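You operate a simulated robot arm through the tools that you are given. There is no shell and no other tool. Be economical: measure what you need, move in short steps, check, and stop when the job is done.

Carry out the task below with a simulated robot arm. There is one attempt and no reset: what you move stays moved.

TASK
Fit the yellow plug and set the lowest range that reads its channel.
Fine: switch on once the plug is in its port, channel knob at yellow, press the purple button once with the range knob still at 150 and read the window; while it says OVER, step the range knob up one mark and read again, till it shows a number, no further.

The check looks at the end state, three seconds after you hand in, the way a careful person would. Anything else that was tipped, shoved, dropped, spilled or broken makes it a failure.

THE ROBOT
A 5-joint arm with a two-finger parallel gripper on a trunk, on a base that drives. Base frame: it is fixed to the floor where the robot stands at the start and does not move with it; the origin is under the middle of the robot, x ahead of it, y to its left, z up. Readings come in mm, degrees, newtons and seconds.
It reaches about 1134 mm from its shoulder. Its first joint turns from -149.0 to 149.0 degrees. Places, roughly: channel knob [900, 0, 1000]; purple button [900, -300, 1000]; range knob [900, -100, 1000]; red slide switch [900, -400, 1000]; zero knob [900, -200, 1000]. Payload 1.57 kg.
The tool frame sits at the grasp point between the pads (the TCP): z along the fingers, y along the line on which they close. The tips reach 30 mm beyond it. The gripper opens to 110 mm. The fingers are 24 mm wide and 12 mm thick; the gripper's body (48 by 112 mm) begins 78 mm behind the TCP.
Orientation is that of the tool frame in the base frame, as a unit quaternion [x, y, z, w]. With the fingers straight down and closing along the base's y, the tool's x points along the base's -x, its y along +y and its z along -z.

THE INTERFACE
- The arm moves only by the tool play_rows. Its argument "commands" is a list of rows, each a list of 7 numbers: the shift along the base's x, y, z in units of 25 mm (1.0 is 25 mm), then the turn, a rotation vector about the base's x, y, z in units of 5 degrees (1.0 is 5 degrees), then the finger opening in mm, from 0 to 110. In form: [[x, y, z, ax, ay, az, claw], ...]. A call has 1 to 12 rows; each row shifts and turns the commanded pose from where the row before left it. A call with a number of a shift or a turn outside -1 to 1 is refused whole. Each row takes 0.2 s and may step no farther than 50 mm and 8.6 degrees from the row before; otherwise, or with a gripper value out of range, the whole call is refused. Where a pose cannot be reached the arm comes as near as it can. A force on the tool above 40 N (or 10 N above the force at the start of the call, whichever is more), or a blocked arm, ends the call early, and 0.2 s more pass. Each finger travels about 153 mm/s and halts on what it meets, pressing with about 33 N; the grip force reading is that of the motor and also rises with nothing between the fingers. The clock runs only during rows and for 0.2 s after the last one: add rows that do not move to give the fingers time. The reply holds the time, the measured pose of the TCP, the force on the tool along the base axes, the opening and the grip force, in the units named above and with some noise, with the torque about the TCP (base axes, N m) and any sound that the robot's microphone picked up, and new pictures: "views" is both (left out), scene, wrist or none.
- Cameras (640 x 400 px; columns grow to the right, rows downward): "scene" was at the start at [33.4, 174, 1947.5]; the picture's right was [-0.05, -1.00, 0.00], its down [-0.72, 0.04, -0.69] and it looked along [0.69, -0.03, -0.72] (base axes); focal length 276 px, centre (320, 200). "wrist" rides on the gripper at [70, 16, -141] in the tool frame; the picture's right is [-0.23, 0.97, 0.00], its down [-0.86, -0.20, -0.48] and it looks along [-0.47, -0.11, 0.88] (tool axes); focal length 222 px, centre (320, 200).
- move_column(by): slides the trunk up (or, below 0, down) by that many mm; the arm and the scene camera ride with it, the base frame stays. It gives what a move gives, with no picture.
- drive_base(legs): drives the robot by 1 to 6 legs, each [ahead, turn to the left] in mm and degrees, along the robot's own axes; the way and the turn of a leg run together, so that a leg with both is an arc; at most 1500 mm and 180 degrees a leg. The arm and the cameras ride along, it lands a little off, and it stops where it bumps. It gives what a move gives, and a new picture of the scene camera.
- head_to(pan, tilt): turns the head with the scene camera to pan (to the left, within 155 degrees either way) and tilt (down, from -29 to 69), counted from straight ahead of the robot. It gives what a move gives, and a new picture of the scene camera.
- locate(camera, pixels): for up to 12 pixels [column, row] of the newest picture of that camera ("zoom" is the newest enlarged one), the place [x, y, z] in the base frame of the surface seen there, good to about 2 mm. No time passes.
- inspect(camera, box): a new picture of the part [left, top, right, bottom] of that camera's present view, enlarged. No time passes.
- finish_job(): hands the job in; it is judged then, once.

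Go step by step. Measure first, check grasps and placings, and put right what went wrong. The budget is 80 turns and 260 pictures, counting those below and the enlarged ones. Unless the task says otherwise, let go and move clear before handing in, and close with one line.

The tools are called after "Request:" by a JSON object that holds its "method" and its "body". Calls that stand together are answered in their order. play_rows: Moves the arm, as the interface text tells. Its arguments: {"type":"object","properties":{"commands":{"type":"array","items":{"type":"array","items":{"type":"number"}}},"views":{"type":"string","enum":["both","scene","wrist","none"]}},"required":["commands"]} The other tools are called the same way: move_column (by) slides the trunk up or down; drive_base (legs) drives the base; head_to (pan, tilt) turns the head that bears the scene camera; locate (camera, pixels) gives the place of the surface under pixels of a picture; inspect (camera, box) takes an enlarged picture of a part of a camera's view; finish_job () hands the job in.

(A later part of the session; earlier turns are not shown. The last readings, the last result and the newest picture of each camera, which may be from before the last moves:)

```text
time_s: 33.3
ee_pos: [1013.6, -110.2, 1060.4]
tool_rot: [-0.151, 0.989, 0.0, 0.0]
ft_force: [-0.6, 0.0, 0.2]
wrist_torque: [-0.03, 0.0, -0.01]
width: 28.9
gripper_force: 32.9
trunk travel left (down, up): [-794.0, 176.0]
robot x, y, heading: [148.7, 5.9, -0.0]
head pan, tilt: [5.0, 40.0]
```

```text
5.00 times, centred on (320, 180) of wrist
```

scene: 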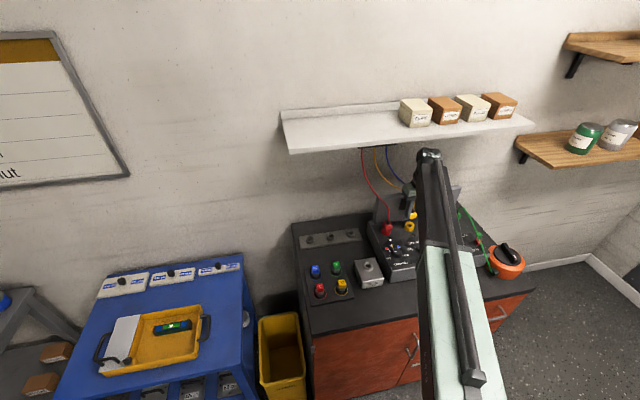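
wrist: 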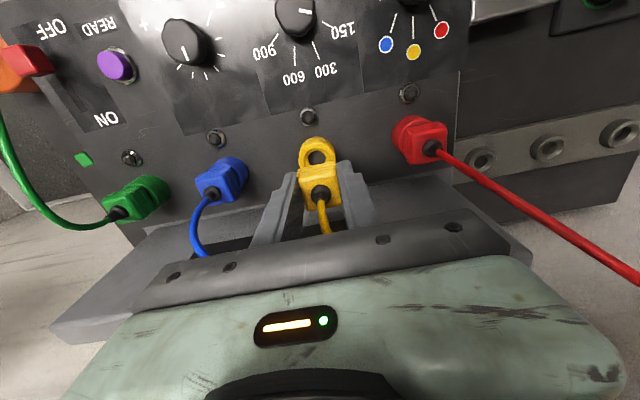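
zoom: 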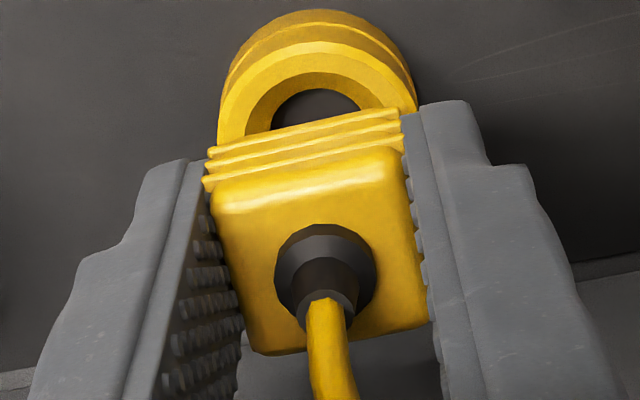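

Laterally the pin lines up with the hole within ~1 mm. Check the fore-aft alignment numerically.

Request:
{"method": "locate", "body": {"camera": "wrist", "pixels": [[300.5, 164], [336.5, 160], [319, 149.5], [307, 153], [330, 152], [298.5, 181], [337, 173], [305.5, 210], [342, 203], [317, 150.5]]}}

Request:
{"method": "locate", "body": {"camera": "zoom", "pixels": [[282, 245], [268, 244], [298, 244], [233, 258], [322, 258], [277, 287], [248, 238], [308, 243], [240, 280], [315, 280]]}}

```text
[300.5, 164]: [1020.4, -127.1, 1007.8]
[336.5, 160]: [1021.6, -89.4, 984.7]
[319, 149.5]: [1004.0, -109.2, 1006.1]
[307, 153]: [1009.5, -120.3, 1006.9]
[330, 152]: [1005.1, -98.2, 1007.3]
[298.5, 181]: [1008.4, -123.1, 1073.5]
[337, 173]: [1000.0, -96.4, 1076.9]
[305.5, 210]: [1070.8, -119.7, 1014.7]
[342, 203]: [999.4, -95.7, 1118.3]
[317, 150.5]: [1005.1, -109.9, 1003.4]
```

```text
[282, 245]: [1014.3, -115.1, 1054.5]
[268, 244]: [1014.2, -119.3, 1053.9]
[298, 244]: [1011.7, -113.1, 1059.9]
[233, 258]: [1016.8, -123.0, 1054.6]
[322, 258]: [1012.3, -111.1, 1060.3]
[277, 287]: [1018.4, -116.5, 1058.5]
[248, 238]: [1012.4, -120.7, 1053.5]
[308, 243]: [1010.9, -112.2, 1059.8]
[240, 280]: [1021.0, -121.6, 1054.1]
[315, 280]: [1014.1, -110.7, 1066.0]
```

Request:
{"method": "locate", "body": {"camera": "zoom", "pixels": [[222, 208], [402, 165], [248, 345], [425, 320], [224, 120], [408, 105], [310, 50], [255, 70], [365, 65], [300, 240], [350, 240]]}}

Request:
{"method": "inspect", "body": {"camera": "scene", "box": [395, 195, 435, 235]}}

Request:
{"method": "locate", "body": {"camera": "zoom", "pixels": [[282, 245], [268, 244], [298, 244], [233, 258], [322, 258], [277, 287], [241, 242], [318, 247], [234, 275], [318, 275]]}}

```text
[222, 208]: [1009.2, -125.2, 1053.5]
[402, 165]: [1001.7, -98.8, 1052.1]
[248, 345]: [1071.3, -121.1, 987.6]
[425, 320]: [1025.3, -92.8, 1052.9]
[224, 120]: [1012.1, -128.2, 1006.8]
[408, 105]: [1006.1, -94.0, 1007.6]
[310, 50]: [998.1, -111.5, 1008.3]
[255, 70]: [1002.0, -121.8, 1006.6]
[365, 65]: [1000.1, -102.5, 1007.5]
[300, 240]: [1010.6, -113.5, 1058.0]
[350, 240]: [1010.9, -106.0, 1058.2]
```

```text
10.00 times, centred on (415, 215) of scene
```

zoom: 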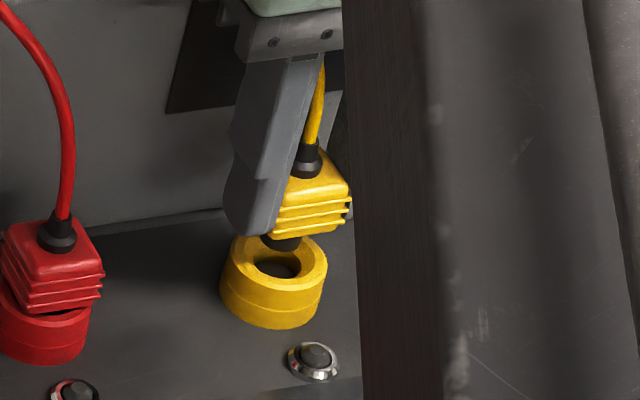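

```text
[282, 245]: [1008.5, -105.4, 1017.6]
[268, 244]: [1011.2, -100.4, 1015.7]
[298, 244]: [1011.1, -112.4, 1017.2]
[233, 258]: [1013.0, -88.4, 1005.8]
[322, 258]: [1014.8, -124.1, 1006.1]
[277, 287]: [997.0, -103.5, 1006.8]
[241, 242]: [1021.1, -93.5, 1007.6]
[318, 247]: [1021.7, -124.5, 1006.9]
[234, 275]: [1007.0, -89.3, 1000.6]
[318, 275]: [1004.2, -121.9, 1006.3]
```

Pin centre (1015,-106.4) and ring centre (1014.5,-106.3) in the same camera frame: aligned. Lower in steps.

Request:
{"method": "move_column", "body": {"by": -11}}

Request:
{"method": "move_column", "body": {"by": -5}}

```text
time_s: 33.9
ee_pos: [1014.4, -110.2, 1049.4]
tool_rot: [-0.151, 0.989, 0.0, 0.0]
ft_force: [-0.4, 0.5, -1.1]
wrist_torque: [-0.05, 0.03, -0.02]
width: 28.7
gripper_force: 33.1
trunk travel left (down, up): [-783.0, 187.0]
robot x, y, heading: [149.1, 4.6, 0.3]
head pan, tilt: [5.0, 40.0]
```

```text
time_s: 34.4
ee_pos: [1014.2, -110.7, 1044.2]
tool_rot: [-0.151, 0.989, 0.0, -0.001]
ft_force: [-3.4, -1.2, -1.8]
wrist_torque: [-0.07, 0.12, -0.01]
width: 28.7
gripper_force: 32.7
trunk travel left (down, up): [-778.0, 192.0]
robot x, y, heading: [149.6, 7.5, 0.0]
head pan, tilt: [5.0, 40.0]
```

Pin is entering with a small sideways force (−3.4 N x). Nudge 0.8 mm back and lower 3 mm more.

Request:
{"method": "play_rows", "body": {"commands": [[-0.03, 0, 0, 0, 0, 0, 10]], "views": "none"}}

Request:
{"method": "move_column", "body": {"by": -3}}

Request:
{"method": "inspect", "body": {"camera": "scene", "box": [380, 190, 430, 240]}}

```text
time_s: 34.8
ee_pos: [1013.3, -110.9, 1045.2]
tool_rot: [-0.152, 0.988, 0.0, 0.0]
ft_force: [-0.9, -0.4, 0.2]
wrist_torque: [-0.03, -0.01, -0.01]
width: 29.0
gripper_force: 32.5
trunk travel left (down, up): [-778.0, 192.0]
robot x, y, heading: [150.6, 5.9, 0.4]
head pan, tilt: [5.0, 40.0]
```

```text
time_s: 35.4
ee_pos: [1013.2, -109.5, 1042.3]
tool_rot: [-0.152, 0.988, 0.0, 0.0]
ft_force: [-0.2, 0.3, 0.0]
wrist_torque: [0.02, 0.02, 0.01]
width: 28.7
gripper_force: 33.1
trunk travel left (down, up): [-775.0, 195.0]
robot x, y, heading: [148.2, 5.2, -0.1]
head pan, tilt: [5.0, 40.0]
```

```text
8.00 times, centred on (405, 215) of scene
```

zoom: 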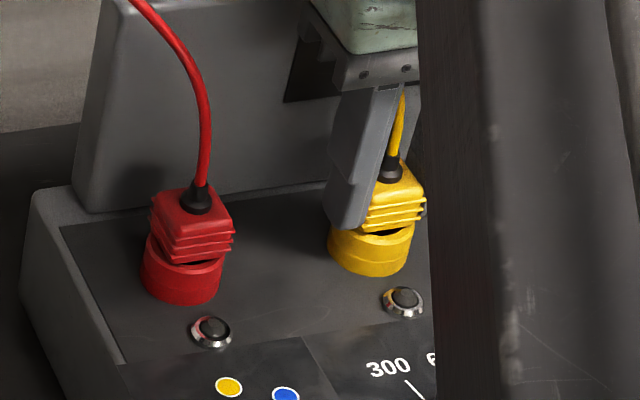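

Nearly seated with no residual force. Push down in 1 mm-scale steps until contact.

Request:
{"method": "move_column", "body": {"by": -2}}

Request:
{"method": "move_column", "body": {"by": -1}}

Request:
{"method": "inspect", "body": {"camera": "scene", "box": [380, 190, 430, 240]}}

```text
time_s: 35.9
ee_pos: [1013.4, -110.0, 1042.1]
tool_rot: [-0.151, 0.988, -0.001, 0.001]
ft_force: [8.0, -0.8, 21.3]
wrist_torque: [0.0, -0.4, 0.02]
width: 28.8
gripper_force: 32.5
trunk travel left (down, up): [-773.0, 197.0]
robot x, y, heading: [148.1, 9.0, -0.2]
head pan, tilt: [5.0, 40.0]
```

```text
time_s: 36.4
ee_pos: [1011.9, -110.6, 1040.0]
tool_rot: [-0.152, 0.988, -0.001, 0.001]
ft_force: [8.4, -1.5, 28.3]
wrist_torque: [0.0, -0.47, -0.02]
width: 28.8
gripper_force: 33.1
trunk travel left (down, up): [-772.0, 198.0]
robot x, y, heading: [151.5, 9.2, 0.1]
head pan, tilt: [5.0, 40.0]
```

```text
8.00 times, centred on (405, 215) of scene
```

zoom: 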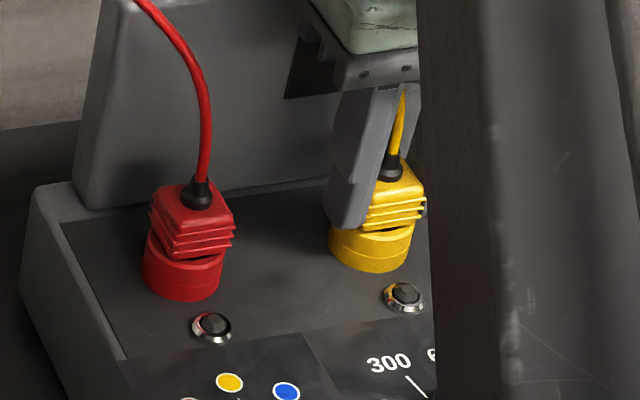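

It's bottomed out at TCP≈1041 as predicted (28 N). Open the fingers and lift clear.

Request:
{"method": "play_rows", "body": {"commands": [[0, 0, 0, 0, 0, 0, 35], [0, 0, 0, 0, 0, 0, 55], [0, 0, 0, 0, 0, 0, 55]], "views": "none"}}

Request:
{"method": "move_column", "body": {"by": 45}}

Request:
{"method": "play_rows", "body": {"commands": [[-1, 0, 0, 0, 0, 0, 55], [-1, 0, 0, 0, 0, 0, 55], [-1, 0, 0, 0, 0, 0, 55], [-1, 0, 0, 0, 0, 0, 55], [-1, -1, 0, 0, 0, 0, 55], [-1, -1, 0, 0, 0, 0, 55], [-1, -1, 0, 0, 0, 0, 55], [-1, -1, 0, 0, 0, 0, 55], [0, -1, 0, 0, 0, 0, 55], [0, -1, 0, 0, 0, 0, 55]]}}

Request:
{"method": "inspect", "body": {"camera": "scene", "box": [365, 195, 455, 265]}}

```text
time_s: 37.2
ee_pos: [1013.9, -110.4, 1037.6]
tool_rot: [-0.151, 0.989, 0.0, 0.0]
ft_force: [0.6, 0.4, 0.2]
wrist_torque: [0.0, -0.04, 0.01]
width: 55.0
gripper_force: 0.1
trunk travel left (down, up): [-772.0, 198.0]
robot x, y, heading: [152.9, 2.8, 0.1]
head pan, tilt: [5.0, 40.0]
```

```text
time_s: 38.1
ee_pos: [1014.4, -110.2, 1083.0]
tool_rot: [-0.152, 0.988, 0.0, 0.0]
ft_force: [0.0, -0.2, 0.4]
wrist_torque: [0.02, 0.02, 0.02]
width: 55.2
gripper_force: 0.1
trunk travel left (down, up): [-817.0, 153.0]
robot x, y, heading: [149.5, 4.9, 0.0]
head pan, tilt: [5.0, 40.0]
```

```text
time_s: 40.3
ee_pos: [813.4, -260.0, 1083.3]
tool_rot: [-0.151, 0.989, 0.0, 0.0]
ft_force: [0.7, 0.5, -0.4]
wrist_torque: [-0.01, 0.0, 0.01]
width: 55.0
gripper_force: 0.1
trunk travel left (down, up): [-817.0, 153.0]
robot x, y, heading: [152.2, 1.7, 0.0]
head pan, tilt: [5.0, 40.0]
```

scene: 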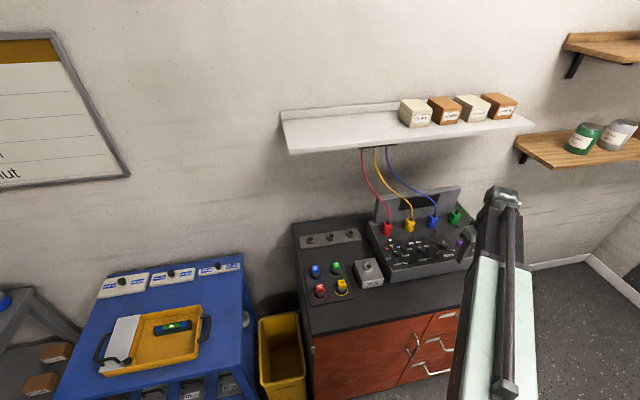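
wrist: 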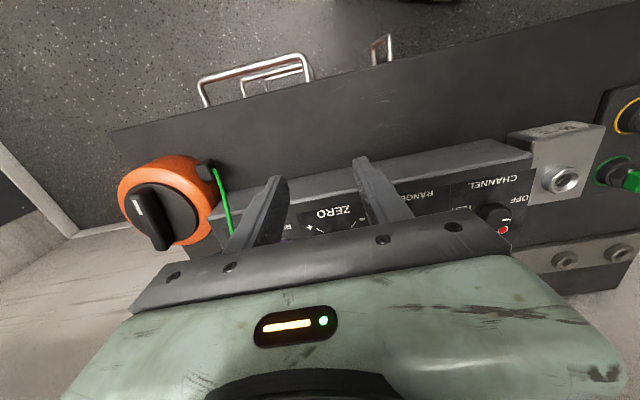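

```text
5.71 times, centred on (410, 230) of scene
```

zoom: 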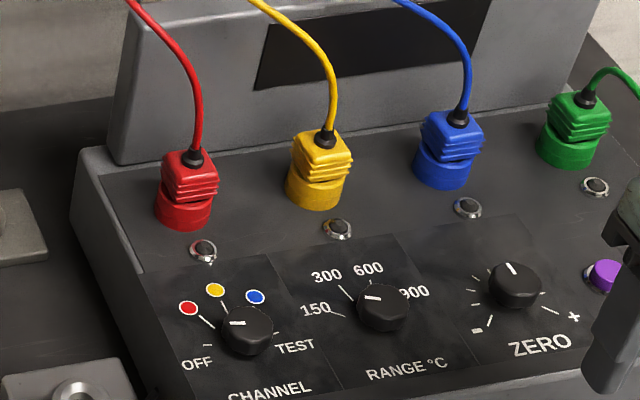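

The yellow plug is seated like its neighbours. Now move the arm left to see the switch and button.

Request:
{"method": "play_rows", "body": {"commands": [[-1, 1, 0, 0, 0, 0, 55], [-1, 1, 0, 0, 0, 0, 55], [0, 1, 0, 0, 0, 0, 55], [0, 1, 0, 0, 0, 0, 55], [0, 1, 0, 0, 0, 0, 55], [0, 1, 0, 0, 0, 0, 55], [0, 1, 0, 0, 0, 0, 40], [0, 1, 0, 0, 0, 0, 40], [0, 1, 0, 0, 0, 0, 40], [0, 1, 0, 0, 0, 0, 40]], "views": "scene"}}

Request:
{"method": "inspect", "body": {"camera": "scene", "box": [420, 195, 510, 275]}}

```text
time_s: 42.5
ee_pos: [762.5, -11.1, 1083.4]
tool_rot: [-0.151, 0.989, 0.001, 0.0]
ft_force: [-0.2, -0.3, -0.7]
wrist_torque: [-0.02, -0.01, 0.0]
width: 40.1
gripper_force: 0.1
out of reach, approached as far as the arm can: row 2
trunk travel left (down, up): [-817.0, 153.0]
robot x, y, heading: [145.9, 6.2, -0.0]
head pan, tilt: [5.0, 40.0]
```

scene: 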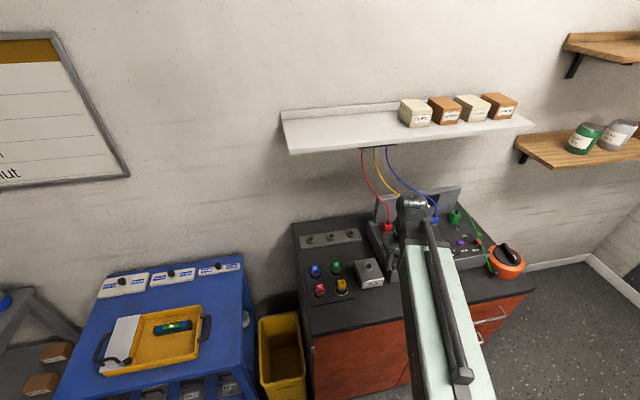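

```text
5.00 times, centred on (465, 235) of scene
```

zoom: 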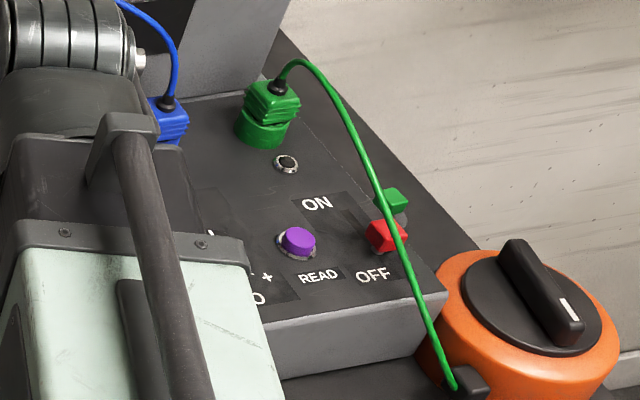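

Request:
{"method": "locate", "body": {"camera": "zoom", "pixels": [[380, 225], [375, 240], [395, 240], [385, 238], [390, 195], [395, 203], [400, 213], [298, 235], [298, 245], [298, 225], [355, 228], [430, 240]]}}

Request:
{"method": "inspect", "body": {"camera": "scene", "box": [460, 220, 510, 260]}}

```text
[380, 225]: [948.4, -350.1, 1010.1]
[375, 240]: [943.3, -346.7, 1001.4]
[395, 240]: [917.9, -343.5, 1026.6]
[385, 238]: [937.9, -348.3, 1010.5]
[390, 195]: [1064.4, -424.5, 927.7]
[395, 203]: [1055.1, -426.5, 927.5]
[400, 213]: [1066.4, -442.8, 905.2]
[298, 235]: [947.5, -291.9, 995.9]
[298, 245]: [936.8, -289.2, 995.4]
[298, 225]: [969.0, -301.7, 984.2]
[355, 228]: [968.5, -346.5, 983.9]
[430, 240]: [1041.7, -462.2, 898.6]
```

```text
10.00 times, centred on (485, 240) of scene
```

zoom: 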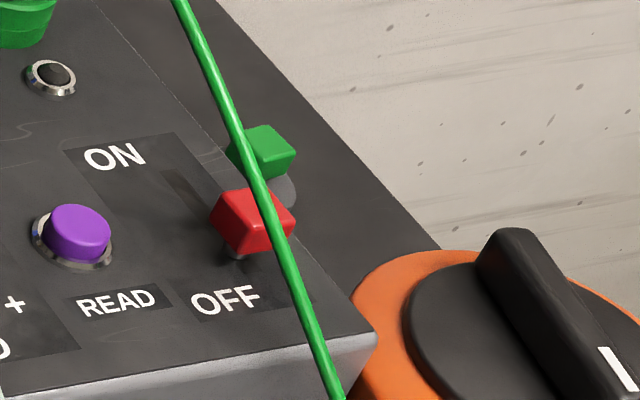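

Request:
{"method": "locate", "body": {"camera": "zoom", "pixels": [[172, 178], [195, 205], [215, 212], [235, 205], [255, 205], [240, 230], [275, 210], [255, 245], [236, 256], [78, 225], [110, 157], [225, 300]]}}

```text
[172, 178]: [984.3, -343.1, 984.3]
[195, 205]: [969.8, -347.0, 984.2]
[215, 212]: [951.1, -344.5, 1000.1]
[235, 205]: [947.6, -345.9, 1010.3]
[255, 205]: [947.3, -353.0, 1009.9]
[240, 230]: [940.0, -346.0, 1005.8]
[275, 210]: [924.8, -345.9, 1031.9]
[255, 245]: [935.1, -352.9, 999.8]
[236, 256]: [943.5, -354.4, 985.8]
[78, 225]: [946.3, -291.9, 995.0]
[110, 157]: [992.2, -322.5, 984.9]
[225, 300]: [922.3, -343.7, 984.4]
```

Switch cap is a block around (945,-352, 1000–1010), OFF toward the robot; slot runs to about (984,-343). I'll close the fingers and position them just in front of it.

Request:
{"method": "play_rows", "body": {"commands": [[0, -1, 0, 0, 0, 0, 0], [0, -1, 0, 0, 0, 0, 0], [0, -1, 0, 0, 0, 0, 0], [0.5, -1, 0, 0, 0, 0, 0], [0.5, -1, 0, 0, 0, 0, 0], [0.5, -1, 0, 0, 0, 0, 0], [0.5, -1, 0, 0, 0, 0, 0], [0.5, -1, 0, 0, 0, 0, 0], [0.5, -1, 0, 0, 0, 0, 0], [0.5, -1, 0, 0, 0, 0, 0], [0.5, -1, 0, 0, 0, 0, 0], [0.5, -1, 0, 0, 0, 0, 0]], "views": "none"}}

Request:
{"method": "play_rows", "body": {"commands": [[0.5, -1, 0, 0, 0, 0, 0], [0.5, -1, 0, 0, 0, 0, 0], [0, 0, 0, 0, 0, 0, 0]]}}

```text
time_s: 45.1
ee_pos: [876.1, -311.2, 1083.6]
tool_rot: [-0.152, 0.988, -0.001, 0.0]
ft_force: [-0.4, -0.7, -0.8]
wrist_torque: [0.02, 0.01, -0.03]
width: 0.4
gripper_force: 21.1
out of reach, approached as far as the arm can: row 2
trunk travel left (down, up): [-817.0, 153.0]
robot x, y, heading: [148.0, 5.3, 0.0]
head pan, tilt: [5.0, 40.0]
```

```text
time_s: 45.9
ee_pos: [901.8, -360.6, 1083.1]
tool_rot: [-0.152, 0.988, -0.001, 0.0]
ft_force: [0.1, 0.2, -0.5]
wrist_torque: [-0.04, 0.02, -0.01]
width: 0.0
gripper_force: 21.4
trunk travel left (down, up): [-817.0, 153.0]
robot x, y, heading: [152.8, 7.4, 0.1]
head pan, tilt: [5.0, 40.0]
```

scene: 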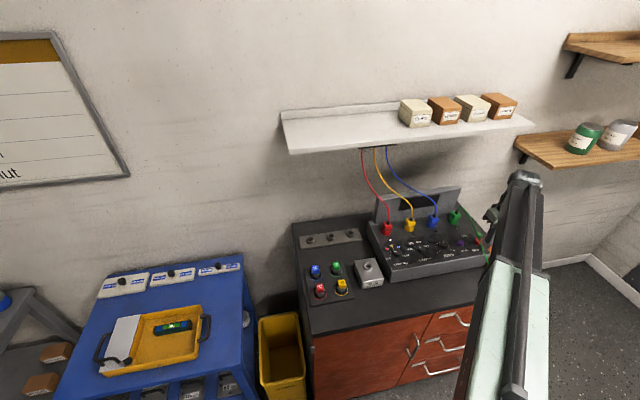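
wrist: 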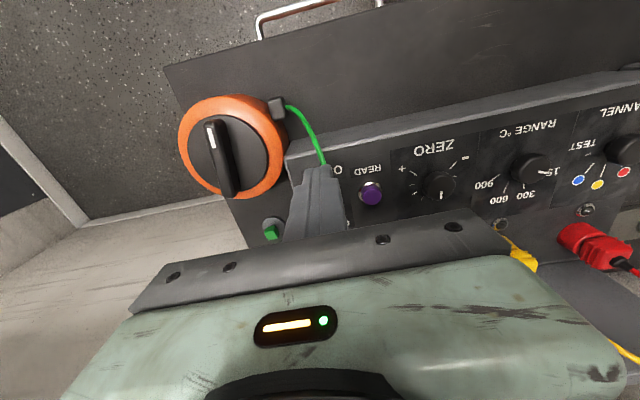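

Fingers are in front of the switch. Lower 58 mm (tips ≈995) and view.

Request:
{"method": "move_column", "body": {"by": -58}}

Request:
{"method": "inspect", "body": {"camera": "scene", "box": [455, 205, 515, 255]}}

Request:
{"method": "inspect", "body": {"camera": "wrist", "box": [240, 120, 440, 260]}}

```text
time_s: 46.8
ee_pos: [901.2, -360.7, 1025.5]
tool_rot: [-0.151, 0.989, -0.001, 0.0]
ft_force: [0.0, -0.1, -0.6]
wrist_torque: [-0.01, 0.0, 0.0]
width: 0.2
gripper_force: 21.2
trunk travel left (down, up): [-759.0, 211.0]
robot x, y, heading: [147.1, 2.9, 0.1]
head pan, tilt: [5.0, 40.0]
```

```text
8.00 times, centred on (485, 230) of scene
```

zoom: 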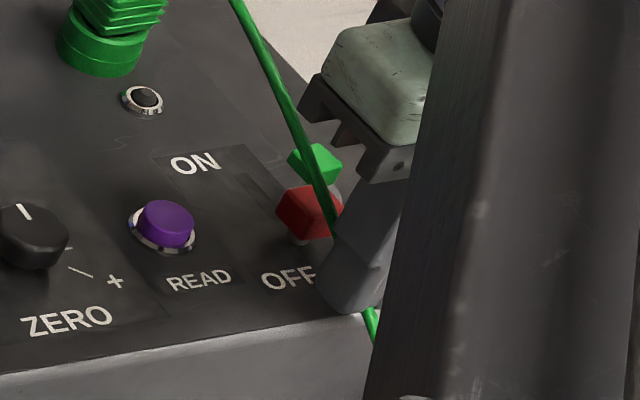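

```text
2.86 times, centred on (340, 190) of wrist
```

zoom: 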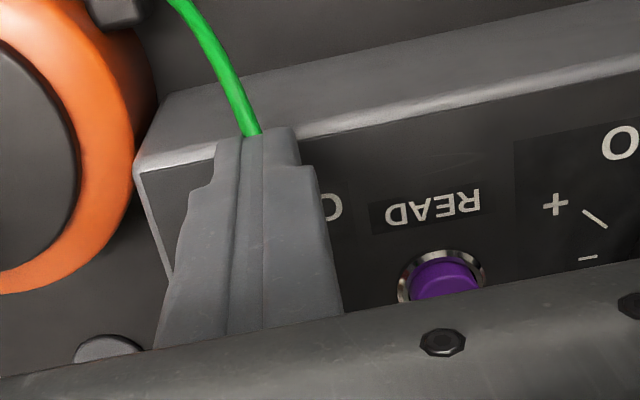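

No contact yet. Push along the slot direction with small steps.

Request:
{"method": "play_rows", "body": {"commands": [[0.35, 0.0, 0, 0, 0, 0, 0], [0.35, 0.09, 0, 0, 0, 0, 0], [0.3, 0.09, 0, 0, 0, 0, 0], [0.25, 0.08, 0, 0, 0, 0, 0], [0.25, 0.08, 0, 0, 0, 0, 0], [0.25, 0.08, 0, 0, 0, 0, 0], [0.2, 0.06, 0, 0, 0, 0, 0]], "views": "none"}}

Request:
{"method": "inspect", "body": {"camera": "scene", "box": [455, 205, 515, 255]}}

```text
time_s: 48.4
ee_pos: [950.4, -349.6, 1025.7]
tool_rot: [-0.151, 0.988, 0.0, 0.001]
ft_force: [0.6, -0.1, 0.1]
wrist_torque: [-0.01, -0.01, -0.01]
width: 0.2
gripper_force: 20.8
trunk travel left (down, up): [-759.0, 211.0]
robot x, y, heading: [150.9, 6.1, 0.0]
head pan, tilt: [5.0, 40.0]
```

```text
8.00 times, centred on (485, 230) of scene
```

zoom: 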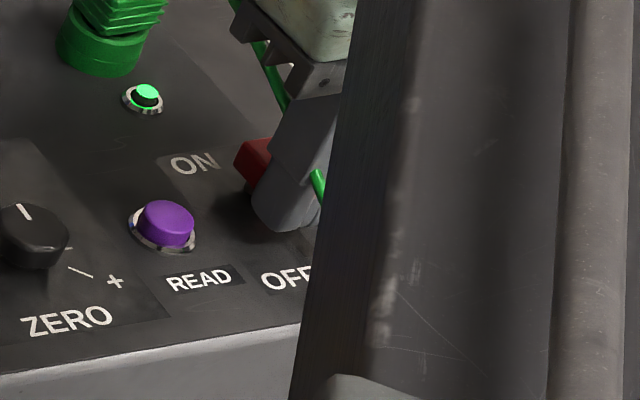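

The green lamp is lit: switched on. A further 4 mm nudge to make sure it's at the end, then back off.

Request:
{"method": "play_rows", "body": {"commands": [[0.08, 0.025, 0, 0, 0, 0, 0], [0.08, 0.025, 0, 0, 0, 0, 0]], "views": "none"}}

Request:
{"method": "play_rows", "body": {"commands": [[-0.5, -0.15, 0, 0, 0, 0, 0], [-0.8, -0.25, 0, 0, 0, 0, 0]], "views": "none"}}

Request:
{"method": "move_column", "body": {"by": 45}}

Request:
{"method": "play_rows", "body": {"commands": [[-1, -0.3, 0, 0, 0, 0, 0], [-1, -0.3, 0, 0, 0, 0, 0], [0, 0, 0, 0, 0, 0, 0]], "views": "none"}}

Request:
{"method": "inspect", "body": {"camera": "scene", "box": [375, 205, 485, 265]}}

Request:
{"method": "inspect", "body": {"camera": "wrist", "box": [240, 120, 440, 260]}}

```text
time_s: 49.0
ee_pos: [954.9, -347.9, 1025.0]
tool_rot: [-0.151, 0.988, 0.0, 0.001]
ft_force: [-0.7, 0.4, -0.5]
wrist_torque: [-0.04, 0.0, -0.01]
width: 0.0
gripper_force: 21.6
trunk travel left (down, up): [-759.0, 211.0]
robot x, y, heading: [148.8, 4.6, 0.2]
head pan, tilt: [5.0, 40.0]
```

```text
time_s: 49.6
ee_pos: [922.4, -356.4, 1025.3]
tool_rot: [-0.152, 0.988, 0.001, 0.0]
ft_force: [0.0, -0.3, 0.0]
wrist_torque: [-0.01, -0.02, -0.02]
width: 0.1
gripper_force: 21.4
trunk travel left (down, up): [-759.0, 211.0]
robot x, y, heading: [147.6, 5.4, 0.2]
head pan, tilt: [5.0, 40.0]
```

```text
time_s: 50.5
ee_pos: [922.0, -357.3, 1070.6]
tool_rot: [-0.152, 0.988, 0.0, 0.0]
ft_force: [0.1, 0.2, 1.4]
wrist_torque: [0.03, 0.0, 0.0]
width: 0.1
gripper_force: 21.5
trunk travel left (down, up): [-804.0, 166.0]
robot x, y, heading: [147.6, 4.2, -0.0]
head pan, tilt: [5.0, 40.0]
```

```text
time_s: 51.3
ee_pos: [872.8, -372.1, 1071.2]
tool_rot: [-0.151, 0.989, 0.0, 0.0]
ft_force: [0.1, 0.2, -0.3]
wrist_torque: [-0.04, 0.0, -0.04]
width: 0.0
gripper_force: 21.5
trunk travel left (down, up): [-804.0, 166.0]
robot x, y, heading: [152.3, 3.7, 0.3]
head pan, tilt: [5.0, 40.0]
```

```text
5.82 times, centred on (430, 235) of scene
```

zoom: 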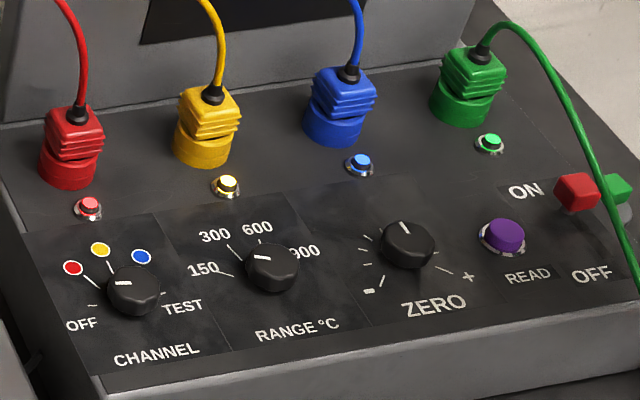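

```text
2.86 times, centred on (340, 190) of wrist
```

zoom: 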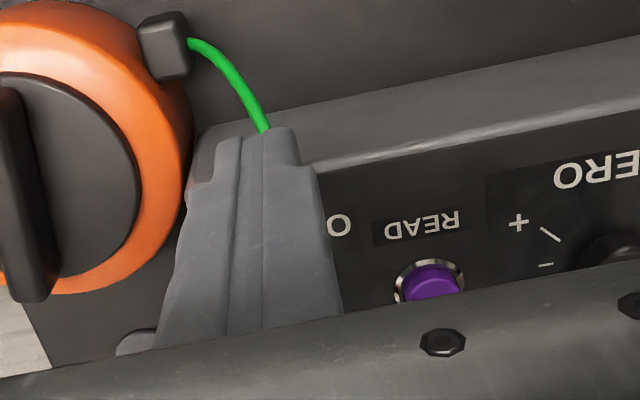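

Switch is ON and all port lamps are lit. Now measure the channel and range knob marks.

Request:
{"method": "inspect", "body": {"camera": "scene", "box": [380, 235, 435, 267]}}

```text
11.64 times, centred on (408, 251) of scene
```

zoom: 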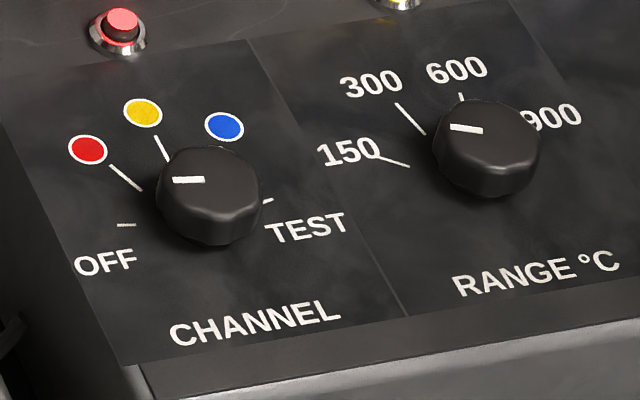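

Request:
{"method": "locate", "body": {"camera": "zoom", "pixels": [[127, 225], [113, 168], [138, 187], [157, 138], [165, 155], [268, 201], [175, 180], [203, 181], [204, 158], [250, 190], [165, 190], [143, 114]]}}

Request:
{"method": "locate", "body": {"camera": "zoom", "pixels": [[378, 157], [408, 166], [398, 105], [424, 133], [460, 95], [453, 128], [482, 131], [488, 104], [535, 140], [440, 145], [490, 120], [207, 180]]}}

```text
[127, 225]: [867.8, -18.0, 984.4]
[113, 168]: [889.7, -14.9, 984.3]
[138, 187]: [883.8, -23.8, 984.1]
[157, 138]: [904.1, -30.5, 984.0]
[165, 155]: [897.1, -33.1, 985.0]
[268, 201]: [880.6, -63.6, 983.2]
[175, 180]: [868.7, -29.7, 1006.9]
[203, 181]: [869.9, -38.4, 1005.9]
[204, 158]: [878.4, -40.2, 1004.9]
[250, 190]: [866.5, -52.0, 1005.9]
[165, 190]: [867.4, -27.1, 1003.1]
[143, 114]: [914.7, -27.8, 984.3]
```

```text
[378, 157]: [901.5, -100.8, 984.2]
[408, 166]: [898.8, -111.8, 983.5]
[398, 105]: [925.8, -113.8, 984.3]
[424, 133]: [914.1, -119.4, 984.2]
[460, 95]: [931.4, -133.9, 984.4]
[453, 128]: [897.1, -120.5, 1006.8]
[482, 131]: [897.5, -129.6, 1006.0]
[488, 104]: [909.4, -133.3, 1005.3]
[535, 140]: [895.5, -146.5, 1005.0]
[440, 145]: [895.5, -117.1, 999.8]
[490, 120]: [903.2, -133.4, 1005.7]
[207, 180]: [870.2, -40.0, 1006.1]
```

Channel knob centre ≈ (870.5,-40), pointer at OFF (97°), yellow mark at 17° — a clockwise turn of 80°. Move over the channel knob and open.

Request:
{"method": "play_rows", "body": {"commands": [[0, 1, 0, 0, 0, 0, 0], [0, 1, 0, 0, 0, 0, 0], [0, 1, 0, 0, 0, 0, 0], [0, 1, 0, 0, 0, 0, 0], [0, 1, 0, 0, 0, 0, 0], [0, 1, 0, 0, 0, 0, 0], [0, 1, 0, 0, 0, 0, 0], [0, 1, 0, 0, 0, 0, 0], [0, 1, 0, 0, 0, 0, 0], [0, 1, 0, 0, 0, 0, 0], [0, 1, 0, 0, 0, 0, 20], [0, 1, 0, 0, 0, 0, 40]], "views": "none"}}

Request:
{"method": "play_rows", "body": {"commands": [[-0.1, 1, 0, 0, 0, 0, 50], [0, 0.3, 0, 0, 0, 0, 50], [0, 0, 0, 0, 0, 0, 50]], "views": "wrist"}}

Request:
{"method": "inspect", "body": {"camera": "wrist", "box": [220, 100, 440, 240]}}

```text
time_s: 53.9
ee_pos: [869.0, -70.8, 1071.0]
tool_rot: [-0.151, 0.989, 0.001, 0.0]
ft_force: [0.0, -0.2, 0.6]
wrist_torque: [0.02, 0.02, 0.0]
width: 40.0
gripper_force: 0.0
trunk travel left (down, up): [-804.0, 166.0]
robot x, y, heading: [149.8, 3.9, -0.1]
head pan, tilt: [5.0, 40.0]
```

```text
time_s: 54.7
ee_pos: [868.2, -39.5, 1070.2]
tool_rot: [-0.151, 0.989, 0.0, 0.0]
ft_force: [0.3, 0.3, 0.7]
wrist_torque: [0.0, -0.01, -0.02]
width: 50.0
gripper_force: 0.0
trunk travel left (down, up): [-804.0, 166.0]
robot x, y, heading: [148.5, 4.8, 0.1]
head pan, tilt: [5.0, 40.0]
```

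wrist: 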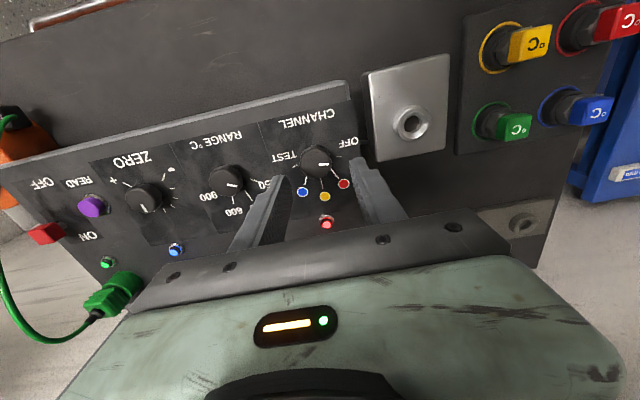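

```text
2.86 times, centred on (330, 170) of wrist
```

zoom: 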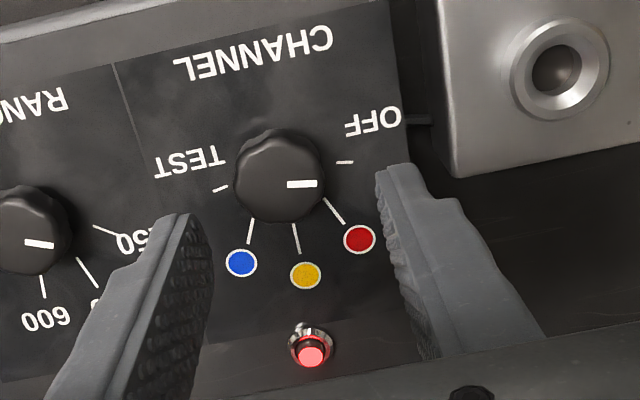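

Request:
{"method": "locate", "body": {"camera": "zoom", "pixels": [[240, 190], [320, 180], [285, 215], [285, 160], [316, 183], [288, 185], [345, 162], [333, 210], [298, 240], [52, 244], [27, 243], [105, 232]]}}

```text
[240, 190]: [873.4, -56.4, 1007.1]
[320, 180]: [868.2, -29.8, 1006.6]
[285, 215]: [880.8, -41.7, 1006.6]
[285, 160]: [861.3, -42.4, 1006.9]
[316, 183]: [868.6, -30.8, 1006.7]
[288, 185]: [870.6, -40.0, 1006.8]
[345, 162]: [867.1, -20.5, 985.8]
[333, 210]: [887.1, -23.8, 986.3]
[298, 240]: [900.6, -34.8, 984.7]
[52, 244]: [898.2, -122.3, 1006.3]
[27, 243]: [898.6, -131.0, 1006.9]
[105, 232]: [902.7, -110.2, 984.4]
```

Shift 2.5 mm in x, 1.5 mm in −y and lower 52 mm, then close on the channel knob.

Request:
{"method": "play_rows", "body": {"commands": [[0.1, -0.06, 0, 0, 0, 0, 50], [0, 0, 0, 0, 0, 0, 50]], "views": "none"}}

Request:
{"method": "move_column", "body": {"by": -51}}

Request:
{"method": "play_rows", "body": {"commands": [[0, 0, 0, 0, 0, 0, 40], [0, 0, 0, 0, 0, 0, 30], [0, 0, 0, 0, 0, 0, 24], [0, 0, 0, 0, 0, 0, 20]], "views": "wrist"}}

```text
time_s: 55.3
ee_pos: [872.7, -41.0, 1071.3]
tool_rot: [-0.151, 0.988, 0.0, 0.001]
ft_force: [-0.2, -0.2, -0.3]
wrist_torque: [-0.02, 0.0, 0.03]
width: 50.3
gripper_force: 0.1
trunk travel left (down, up): [-804.0, 166.0]
robot x, y, heading: [148.8, 5.7, 0.1]
head pan, tilt: [5.0, 40.0]
```

```text
time_s: 56.2
ee_pos: [871.2, -42.0, 1019.4]
tool_rot: [-0.152, 0.988, 0.001, 0.0]
ft_force: [-0.6, 1.3, -0.6]
wrist_torque: [-0.02, -0.03, 0.0]
width: 50.0
gripper_force: 0.1
trunk travel left (down, up): [-753.0, 217.0]
robot x, y, heading: [149.0, 3.6, 0.3]
head pan, tilt: [5.0, 40.0]
```

```text
time_s: 57.2
ee_pos: [872.1, -43.5, 1020.2]
tool_rot: [-0.152, 0.988, 0.0, 0.0]
ft_force: [7.2, -13.8, 6.7]
wrist_torque: [-0.42, -0.22, 0.02]
width: 33.1
gripper_force: 7.5
trunk travel left (down, up): [-753.0, 217.0]
robot x, y, heading: [147.3, 2.8, 0.2]
head pan, tilt: [5.0, 40.0]
```

wrist: 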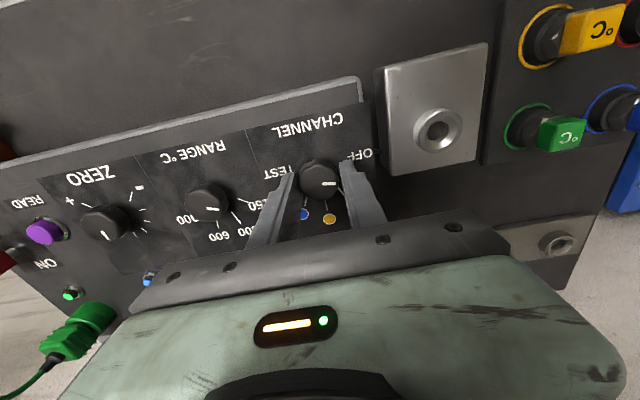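

Grip is at 33 mm but with a 15 N side load toward −y; the knob centre is a bit further right. Relieve by shifting 2 mm, then settle.

Request:
{"method": "play_rows", "body": {"commands": [[0.03, -0.08, 0, 0, 0, 0, 15], [0, 0, 0, 0, 0, 0, 10], [0, 0, 0, 0, 0, 0, 10]], "views": "none"}}

```text
time_s: 58.0
ee_pos: [873.2, -44.4, 1019.9]
tool_rot: [-0.152, 0.988, 0.0, 0.0]
ft_force: [4.8, -8.7, 3.9]
wrist_torque: [-0.09, -0.2, 0.01]
width: 31.3
gripper_force: 40.0
trunk travel left (down, up): [-753.0, 217.0]
robot x, y, heading: [152.0, 7.3, -0.1]
head pan, tilt: [5.0, 40.0]
```

Request:
{"method": "play_rows", "body": {"commands": [[0.02, -0.06, 0, 0, 0, 0, 10], [0, 0, 0, 0, 0, -1, 10], [0, 0, 0, 0, 0, -1, 10], [0, 0, 0, 0, 0, -1, 10], [0, 0, 0, 0, 0, -1, 10], [0, 0, 0, 0, 0, 0, 10]], "views": "none"}}

Request:
{"method": "inspect", "body": {"camera": "wrist", "box": [220, 100, 440, 240]}}

```text
time_s: 59.5
ee_pos: [871.6, -44.9, 1019.5]
tool_rot: [0.023, 1.0, 0.0, -0.001]
ft_force: [-6.5, 1.2, -10.1]
wrist_torque: [0.16, -0.05, -0.02]
width: 31.3
gripper_force: 40.6
trunk travel left (down, up): [-753.0, 217.0]
robot x, y, heading: [148.7, 3.6, 0.2]
head pan, tilt: [5.0, 40.0]
```

```text
2.86 times, centred on (330, 170) of wrist
```

zoom: 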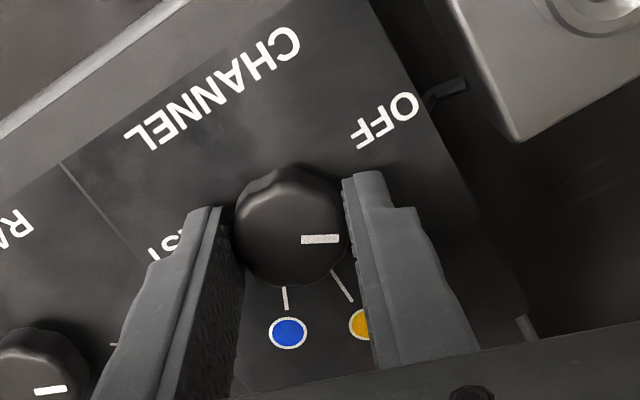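

The knob follows (pointer stays fixed relative to the fingers after 20°). Continue 60° more.

Request:
{"method": "play_rows", "body": {"commands": [[0, 0, 0, 0, 0, -1, 10], [0, 0, 0, 0, 0, -1, 10], [0, 0, 0, 0, 0, -1, 10], [0, 0, 0, 0, 0, -1, 10], [0, 0, 0, 0, 0, -1, 10], [0, 0, 0, 0, 0, -1, 10], [0, 0, 0, 0, 0, -1, 10], [0, 0, 0, 0, 0, -1, 10], [0, 0, 0, 0, 0, -1, 10], [0, 0, 0, 0, 0, -1, 10], [0, 0, 0, 0, 0, -1, 10], [0, 0, 0, 0, 0, -1, 10]], "views": "none"}}

Request:
{"method": "inspect", "body": {"camera": "wrist", "box": [220, 100, 440, 240]}}

Request:
{"method": "inspect", "body": {"camera": "scene", "box": [380, 200, 450, 260]}}

```text
time_s: 61.3
ee_pos: [872.0, -45.9, 1020.2]
tool_rot: [0.371, 0.929, -0.001, -0.003]
ft_force: [-5.4, -1.7, -11.9]
wrist_torque: [-0.66, -0.06, -0.03]
width: 31.4
gripper_force: 40.8
trunk travel left (down, up): [-753.0, 217.0]
robot x, y, heading: [147.7, 3.9, 0.1]
head pan, tilt: [5.0, 40.0]
stopped in row 9: the force on the tool passed its limit at 40 N (the readings are from after the stop); the commanded pose is now the measured one
```

```text
2.86 times, centred on (330, 170) of wrist
```

zoom: 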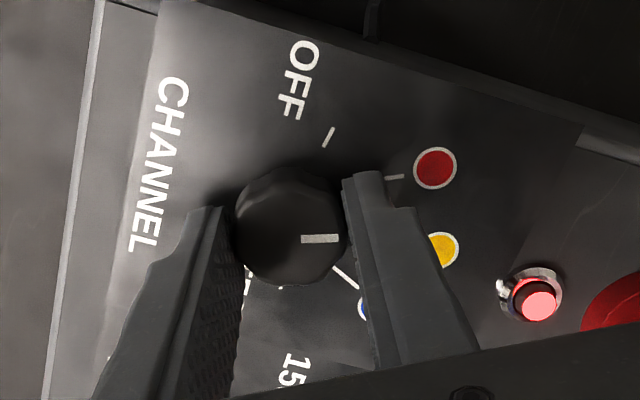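

```text
6.67 times, centred on (415, 230) of scene
```

zoom: 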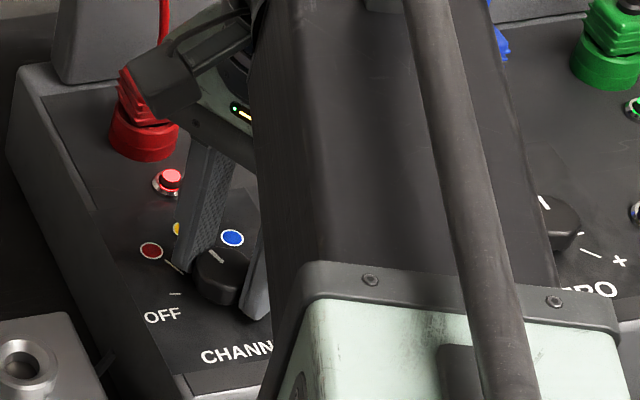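

Stopped at 61° of turn (yaw −43.6°) with pointer between red and yellow. The load likely comes from off-centre gripping; open, recheck the knob centre.

Request:
{"method": "play_rows", "body": {"commands": [[0, 0, 0, 0, 0, 0, 30], [0, 0, 0, 0, 0, 0, 45], [0, 0, 0, 0, 0, 0, 45]], "views": "none"}}

Request:
{"method": "inspect", "body": {"camera": "wrist", "box": [220, 100, 440, 240]}}

Request:
{"method": "locate", "body": {"camera": "zoom", "pixels": [[240, 235], [340, 235], [290, 280], [290, 195], [334, 239], [305, 239], [328, 137], [395, 177], [440, 250], [360, 250], [220, 250]]}}

```text
time_s: 62.1
ee_pos: [872.6, -46.5, 1018.9]
tool_rot: [0.372, 0.928, -0.001, -0.001]
ft_force: [-0.8, 0.5, -0.6]
wrist_torque: [0.02, 0.05, 0.01]
width: 45.0
gripper_force: 0.1
trunk travel left (down, up): [-753.0, 217.0]
robot x, y, heading: [147.4, 1.8, 0.2]
head pan, tilt: [5.0, 40.0]
```

```text
2.86 times, centred on (330, 170) of wrist
```

zoom: 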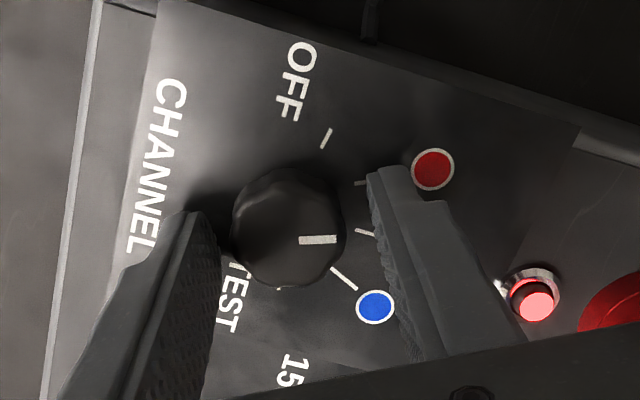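

```text
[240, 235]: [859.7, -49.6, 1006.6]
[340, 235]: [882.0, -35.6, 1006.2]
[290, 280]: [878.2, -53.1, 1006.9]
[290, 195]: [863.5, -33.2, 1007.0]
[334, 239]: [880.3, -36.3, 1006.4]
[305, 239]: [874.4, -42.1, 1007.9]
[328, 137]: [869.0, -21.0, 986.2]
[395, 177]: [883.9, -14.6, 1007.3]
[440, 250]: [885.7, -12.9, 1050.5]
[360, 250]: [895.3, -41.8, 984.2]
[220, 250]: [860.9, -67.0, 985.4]
```

Knob didn't snap; pointer ≈36°, target 17°. Shift 1.7 mm to centre along the closing axis, regrip, and turn −19° gently.

Request:
{"method": "play_rows", "body": {"commands": [[-0.056, -0.036, 0, 0, 0, 0, 36], [0, 0, 0, 0, 0, 0, 28], [0, 0, 0, 0, 0, 0, 24], [0, 0, 0, 0, 0, 0, 20], [0, 0, 0, 0, 0, 0, 15], [0, 0, 0, 0, 0, 0, 15]], "views": "none"}}

Request:
{"method": "play_rows", "body": {"commands": [[0, 0, 0, 0, 0, -0.5, 15], [0, 0, 0, 0, 0, -0.5, 15], [0, 0, 0, 0, 0, -0.5, 15], [0, 0, 0, 0, 0, -0.5, 15], [0, 0, 0, 0, 0, 0, 15]], "views": "none"}}

```text
time_s: 63.5
ee_pos: [871.2, -45.3, 1019.4]
tool_rot: [0.372, 0.928, -0.001, -0.002]
ft_force: [11.1, 4.8, 10.7]
wrist_torque: [0.41, -0.11, 0.01]
width: 31.5
gripper_force: 40.2
trunk travel left (down, up): [-753.0, 217.0]
robot x, y, heading: [148.8, 10.0, -0.1]
head pan, tilt: [5.0, 40.0]
```

```text
time_s: 64.7
ee_pos: [870.8, -43.2, 1019.6]
tool_rot: [0.452, 0.892, -0.001, -0.001]
ft_force: [13.8, 6.3, 15.3]
wrist_torque: [0.14, -0.37, -0.04]
width: 31.0
gripper_force: 40.0
trunk travel left (down, up): [-753.0, 217.0]
robot x, y, heading: [147.7, 8.1, -0.0]
head pan, tilt: [5.0, 40.0]
```

Request:
{"method": "play_rows", "body": {"commands": [[0.03, 0.015, 0, 0, 0, 0, 15], [0, 0, 0, 0, 0, -0.5, 15], [0, 0, 0, 0, 0, -0.5, 15], [0, 0, 0, 0, 0, -0.5, 15], [0, 0, 0, 0, 0, -0.4, 15], [0, 0, 0, 0, 0, 0, 15]], "views": "none"}}

Request:
{"method": "inspect", "body": {"camera": "wrist", "box": [220, 100, 440, 240]}}

Request:
{"method": "play_rows", "body": {"commands": [[0, 0, 0, 0, 0, 0, 32], [0, 0, 0, 0, 0, 0, 46], [0, 0, 0, 0, 0, 0, 46]], "views": "none"}}

Request:
{"method": "inspect", "body": {"camera": "wrist", "box": [220, 100, 440, 240]}}

```text
time_s: 66.1
ee_pos: [871.0, -45.5, 1019.8]
tool_rot: [0.524, 0.852, -0.001, -0.001]
ft_force: [3.0, 3.4, 2.7]
wrist_torque: [-0.27, -0.24, -0.02]
width: 31.2
gripper_force: 40.5
trunk travel left (down, up): [-753.0, 217.0]
robot x, y, heading: [147.8, 3.5, 0.3]
head pan, tilt: [5.0, 40.0]
```

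```text
2.86 times, centred on (330, 170) of wrist
```

zoom: 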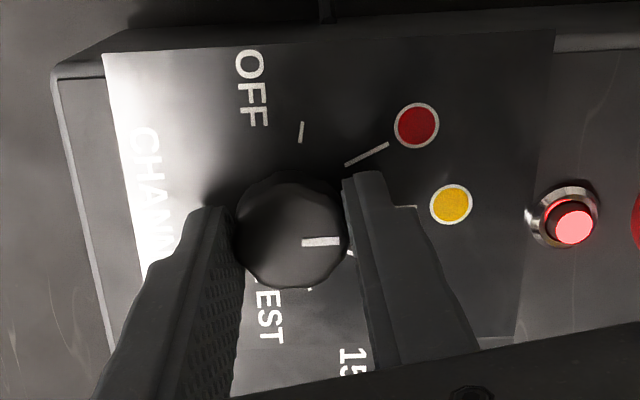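

```text
time_s: 66.9
ee_pos: [871.5, -45.7, 1019.5]
tool_rot: [0.523, 0.852, -0.001, -0.002]
ft_force: [0.2, -0.6, -0.2]
wrist_torque: [0.01, 0.01, 0.0]
width: 45.9
gripper_force: 0.2
trunk travel left (down, up): [-753.0, 217.0]
robot x, y, heading: [147.4, 2.2, 0.2]
head pan, tilt: [5.0, 40.0]
```

```text
2.86 times, centred on (330, 170) of wrist
```

zoom: 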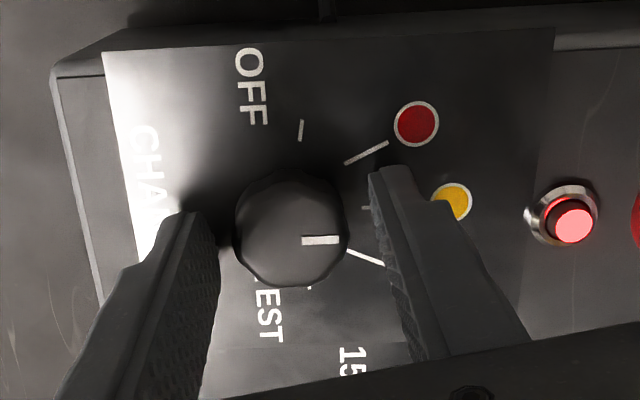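

The pointer line is parallel to the yellow tick. Lift and back away, unwinding the spin partly, then verify from the scene camera.

Request:
{"method": "move_column", "body": {"by": 50}}

Request:
{"method": "play_rows", "body": {"commands": [[-1, -1, 0, 0, 0, 1, 20], [-1, -1, 0, 0, 0, 1, 0], [0, -1, 0, 0, 0, 1, 0], [0, -1, 0, 0, 0, 1, 0], [0, -1, 0, 0, 0, 1, 0], [0, -1, 0, 0, 0, 1, 0], [0, -1, 0, 0, 0, 1, 0], [0, -1, 0, 0, 0, 1, 0], [0, -1, 0, 0, 0, 1, 0], [0, -1, 0, 0, 0, 1, 0], [0, -1, 0, 0, 0, 1, 0], [0, 0, 0, 0, 0, 1, 0]], "views": "none"}}

Request:
{"method": "inspect", "body": {"camera": "scene", "box": [365, 195, 455, 265]}}

Request:
{"method": "inspect", "body": {"camera": "scene", "box": [380, 235, 435, 267]}}

Request:
{"method": "locate", "body": {"camera": "zoom", "pixels": [[200, 168], [206, 182], [453, 128], [482, 131], [157, 138], [127, 225]]}}

```text
time_s: 67.9
ee_pos: [872.0, -46.2, 1068.9]
tool_rot: [0.523, 0.852, -0.001, -0.002]
ft_force: [-0.6, 0.3, -0.3]
wrist_torque: [0.0, 0.03, -0.01]
width: 46.0
gripper_force: 0.0
trunk travel left (down, up): [-803.0, 167.0]
robot x, y, heading: [149.3, -0.3, 0.1]
head pan, tilt: [5.0, 40.0]
```

```text
time_s: 70.5
ee_pos: [822.7, -321.1, 1070.4]
tool_rot: [0.027, 1.0, -0.001, -0.001]
ft_force: [-0.3, 0.4, -0.6]
wrist_torque: [0.0, -0.01, -0.02]
width: 0.0
gripper_force: 21.2
trunk travel left (down, up): [-803.0, 167.0]
robot x, y, heading: [151.5, 5.2, 0.2]
head pan, tilt: [5.0, 40.0]
```

```text
5.71 times, centred on (410, 230) of scene
```

zoom: 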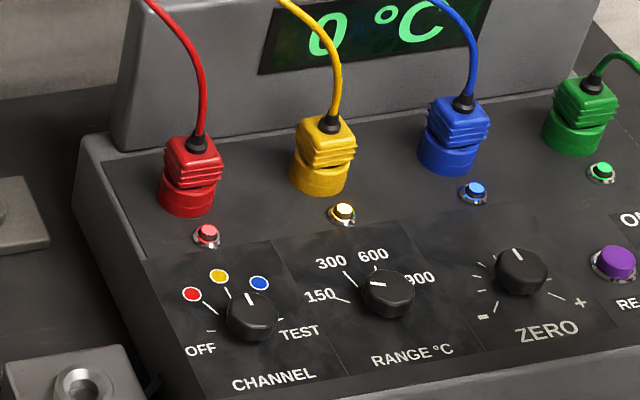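

```text
11.64 times, centred on (408, 251) of scene
```

zoom: 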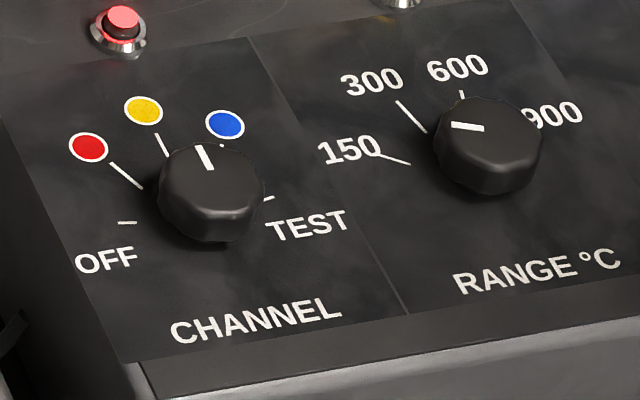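

```text
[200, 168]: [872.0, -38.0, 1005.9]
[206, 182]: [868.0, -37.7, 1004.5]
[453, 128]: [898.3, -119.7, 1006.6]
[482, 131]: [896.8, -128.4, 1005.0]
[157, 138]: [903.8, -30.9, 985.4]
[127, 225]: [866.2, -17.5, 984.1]
```

Display lit; channel pointer is parallel with the yellow tick. Verify numerically and read the window.

Request:
{"method": "locate", "body": {"camera": "zoom", "pixels": [[198, 148], [210, 168], [158, 140], [166, 156]]}}

Request:
{"method": "inspect", "body": {"camera": "scene", "box": [375, 175, 475, 225]}}

Request:
{"method": "inspect", "body": {"camera": "scene", "box": [440, 210, 500, 260]}}

```text
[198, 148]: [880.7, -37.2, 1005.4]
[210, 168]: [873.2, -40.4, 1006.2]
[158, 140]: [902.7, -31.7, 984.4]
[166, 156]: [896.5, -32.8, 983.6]
```

```text
6.40 times, centred on (425, 200) of scene
```

zoom: 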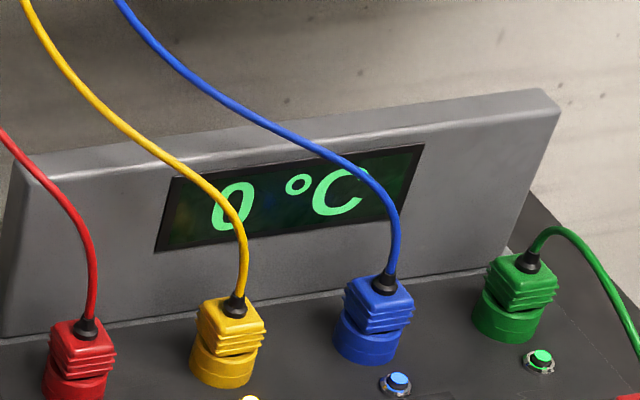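

```text
8.00 times, centred on (470, 235) of scene
```

zoom: 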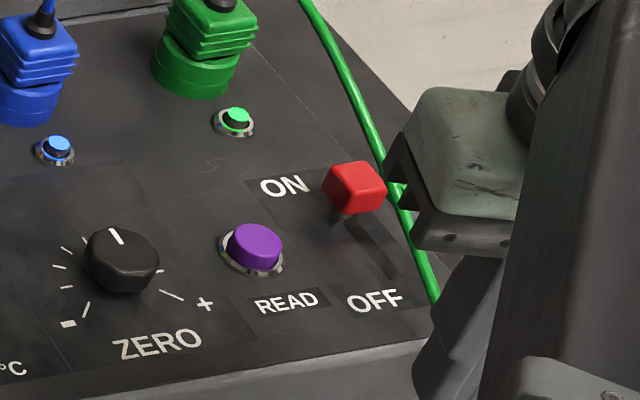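

Channel at yellow (~20°), display on, zero untouched. Locate the purple button's top.

Request:
{"method": "locate", "body": {"camera": "zoom", "pixels": [[256, 238], [236, 238], [278, 238], [256, 228], [256, 250], [250, 270]]}}

```text
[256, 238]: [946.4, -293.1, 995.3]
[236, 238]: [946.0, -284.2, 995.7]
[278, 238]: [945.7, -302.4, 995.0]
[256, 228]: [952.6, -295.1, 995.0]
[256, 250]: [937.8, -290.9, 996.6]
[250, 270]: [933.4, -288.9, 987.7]
```

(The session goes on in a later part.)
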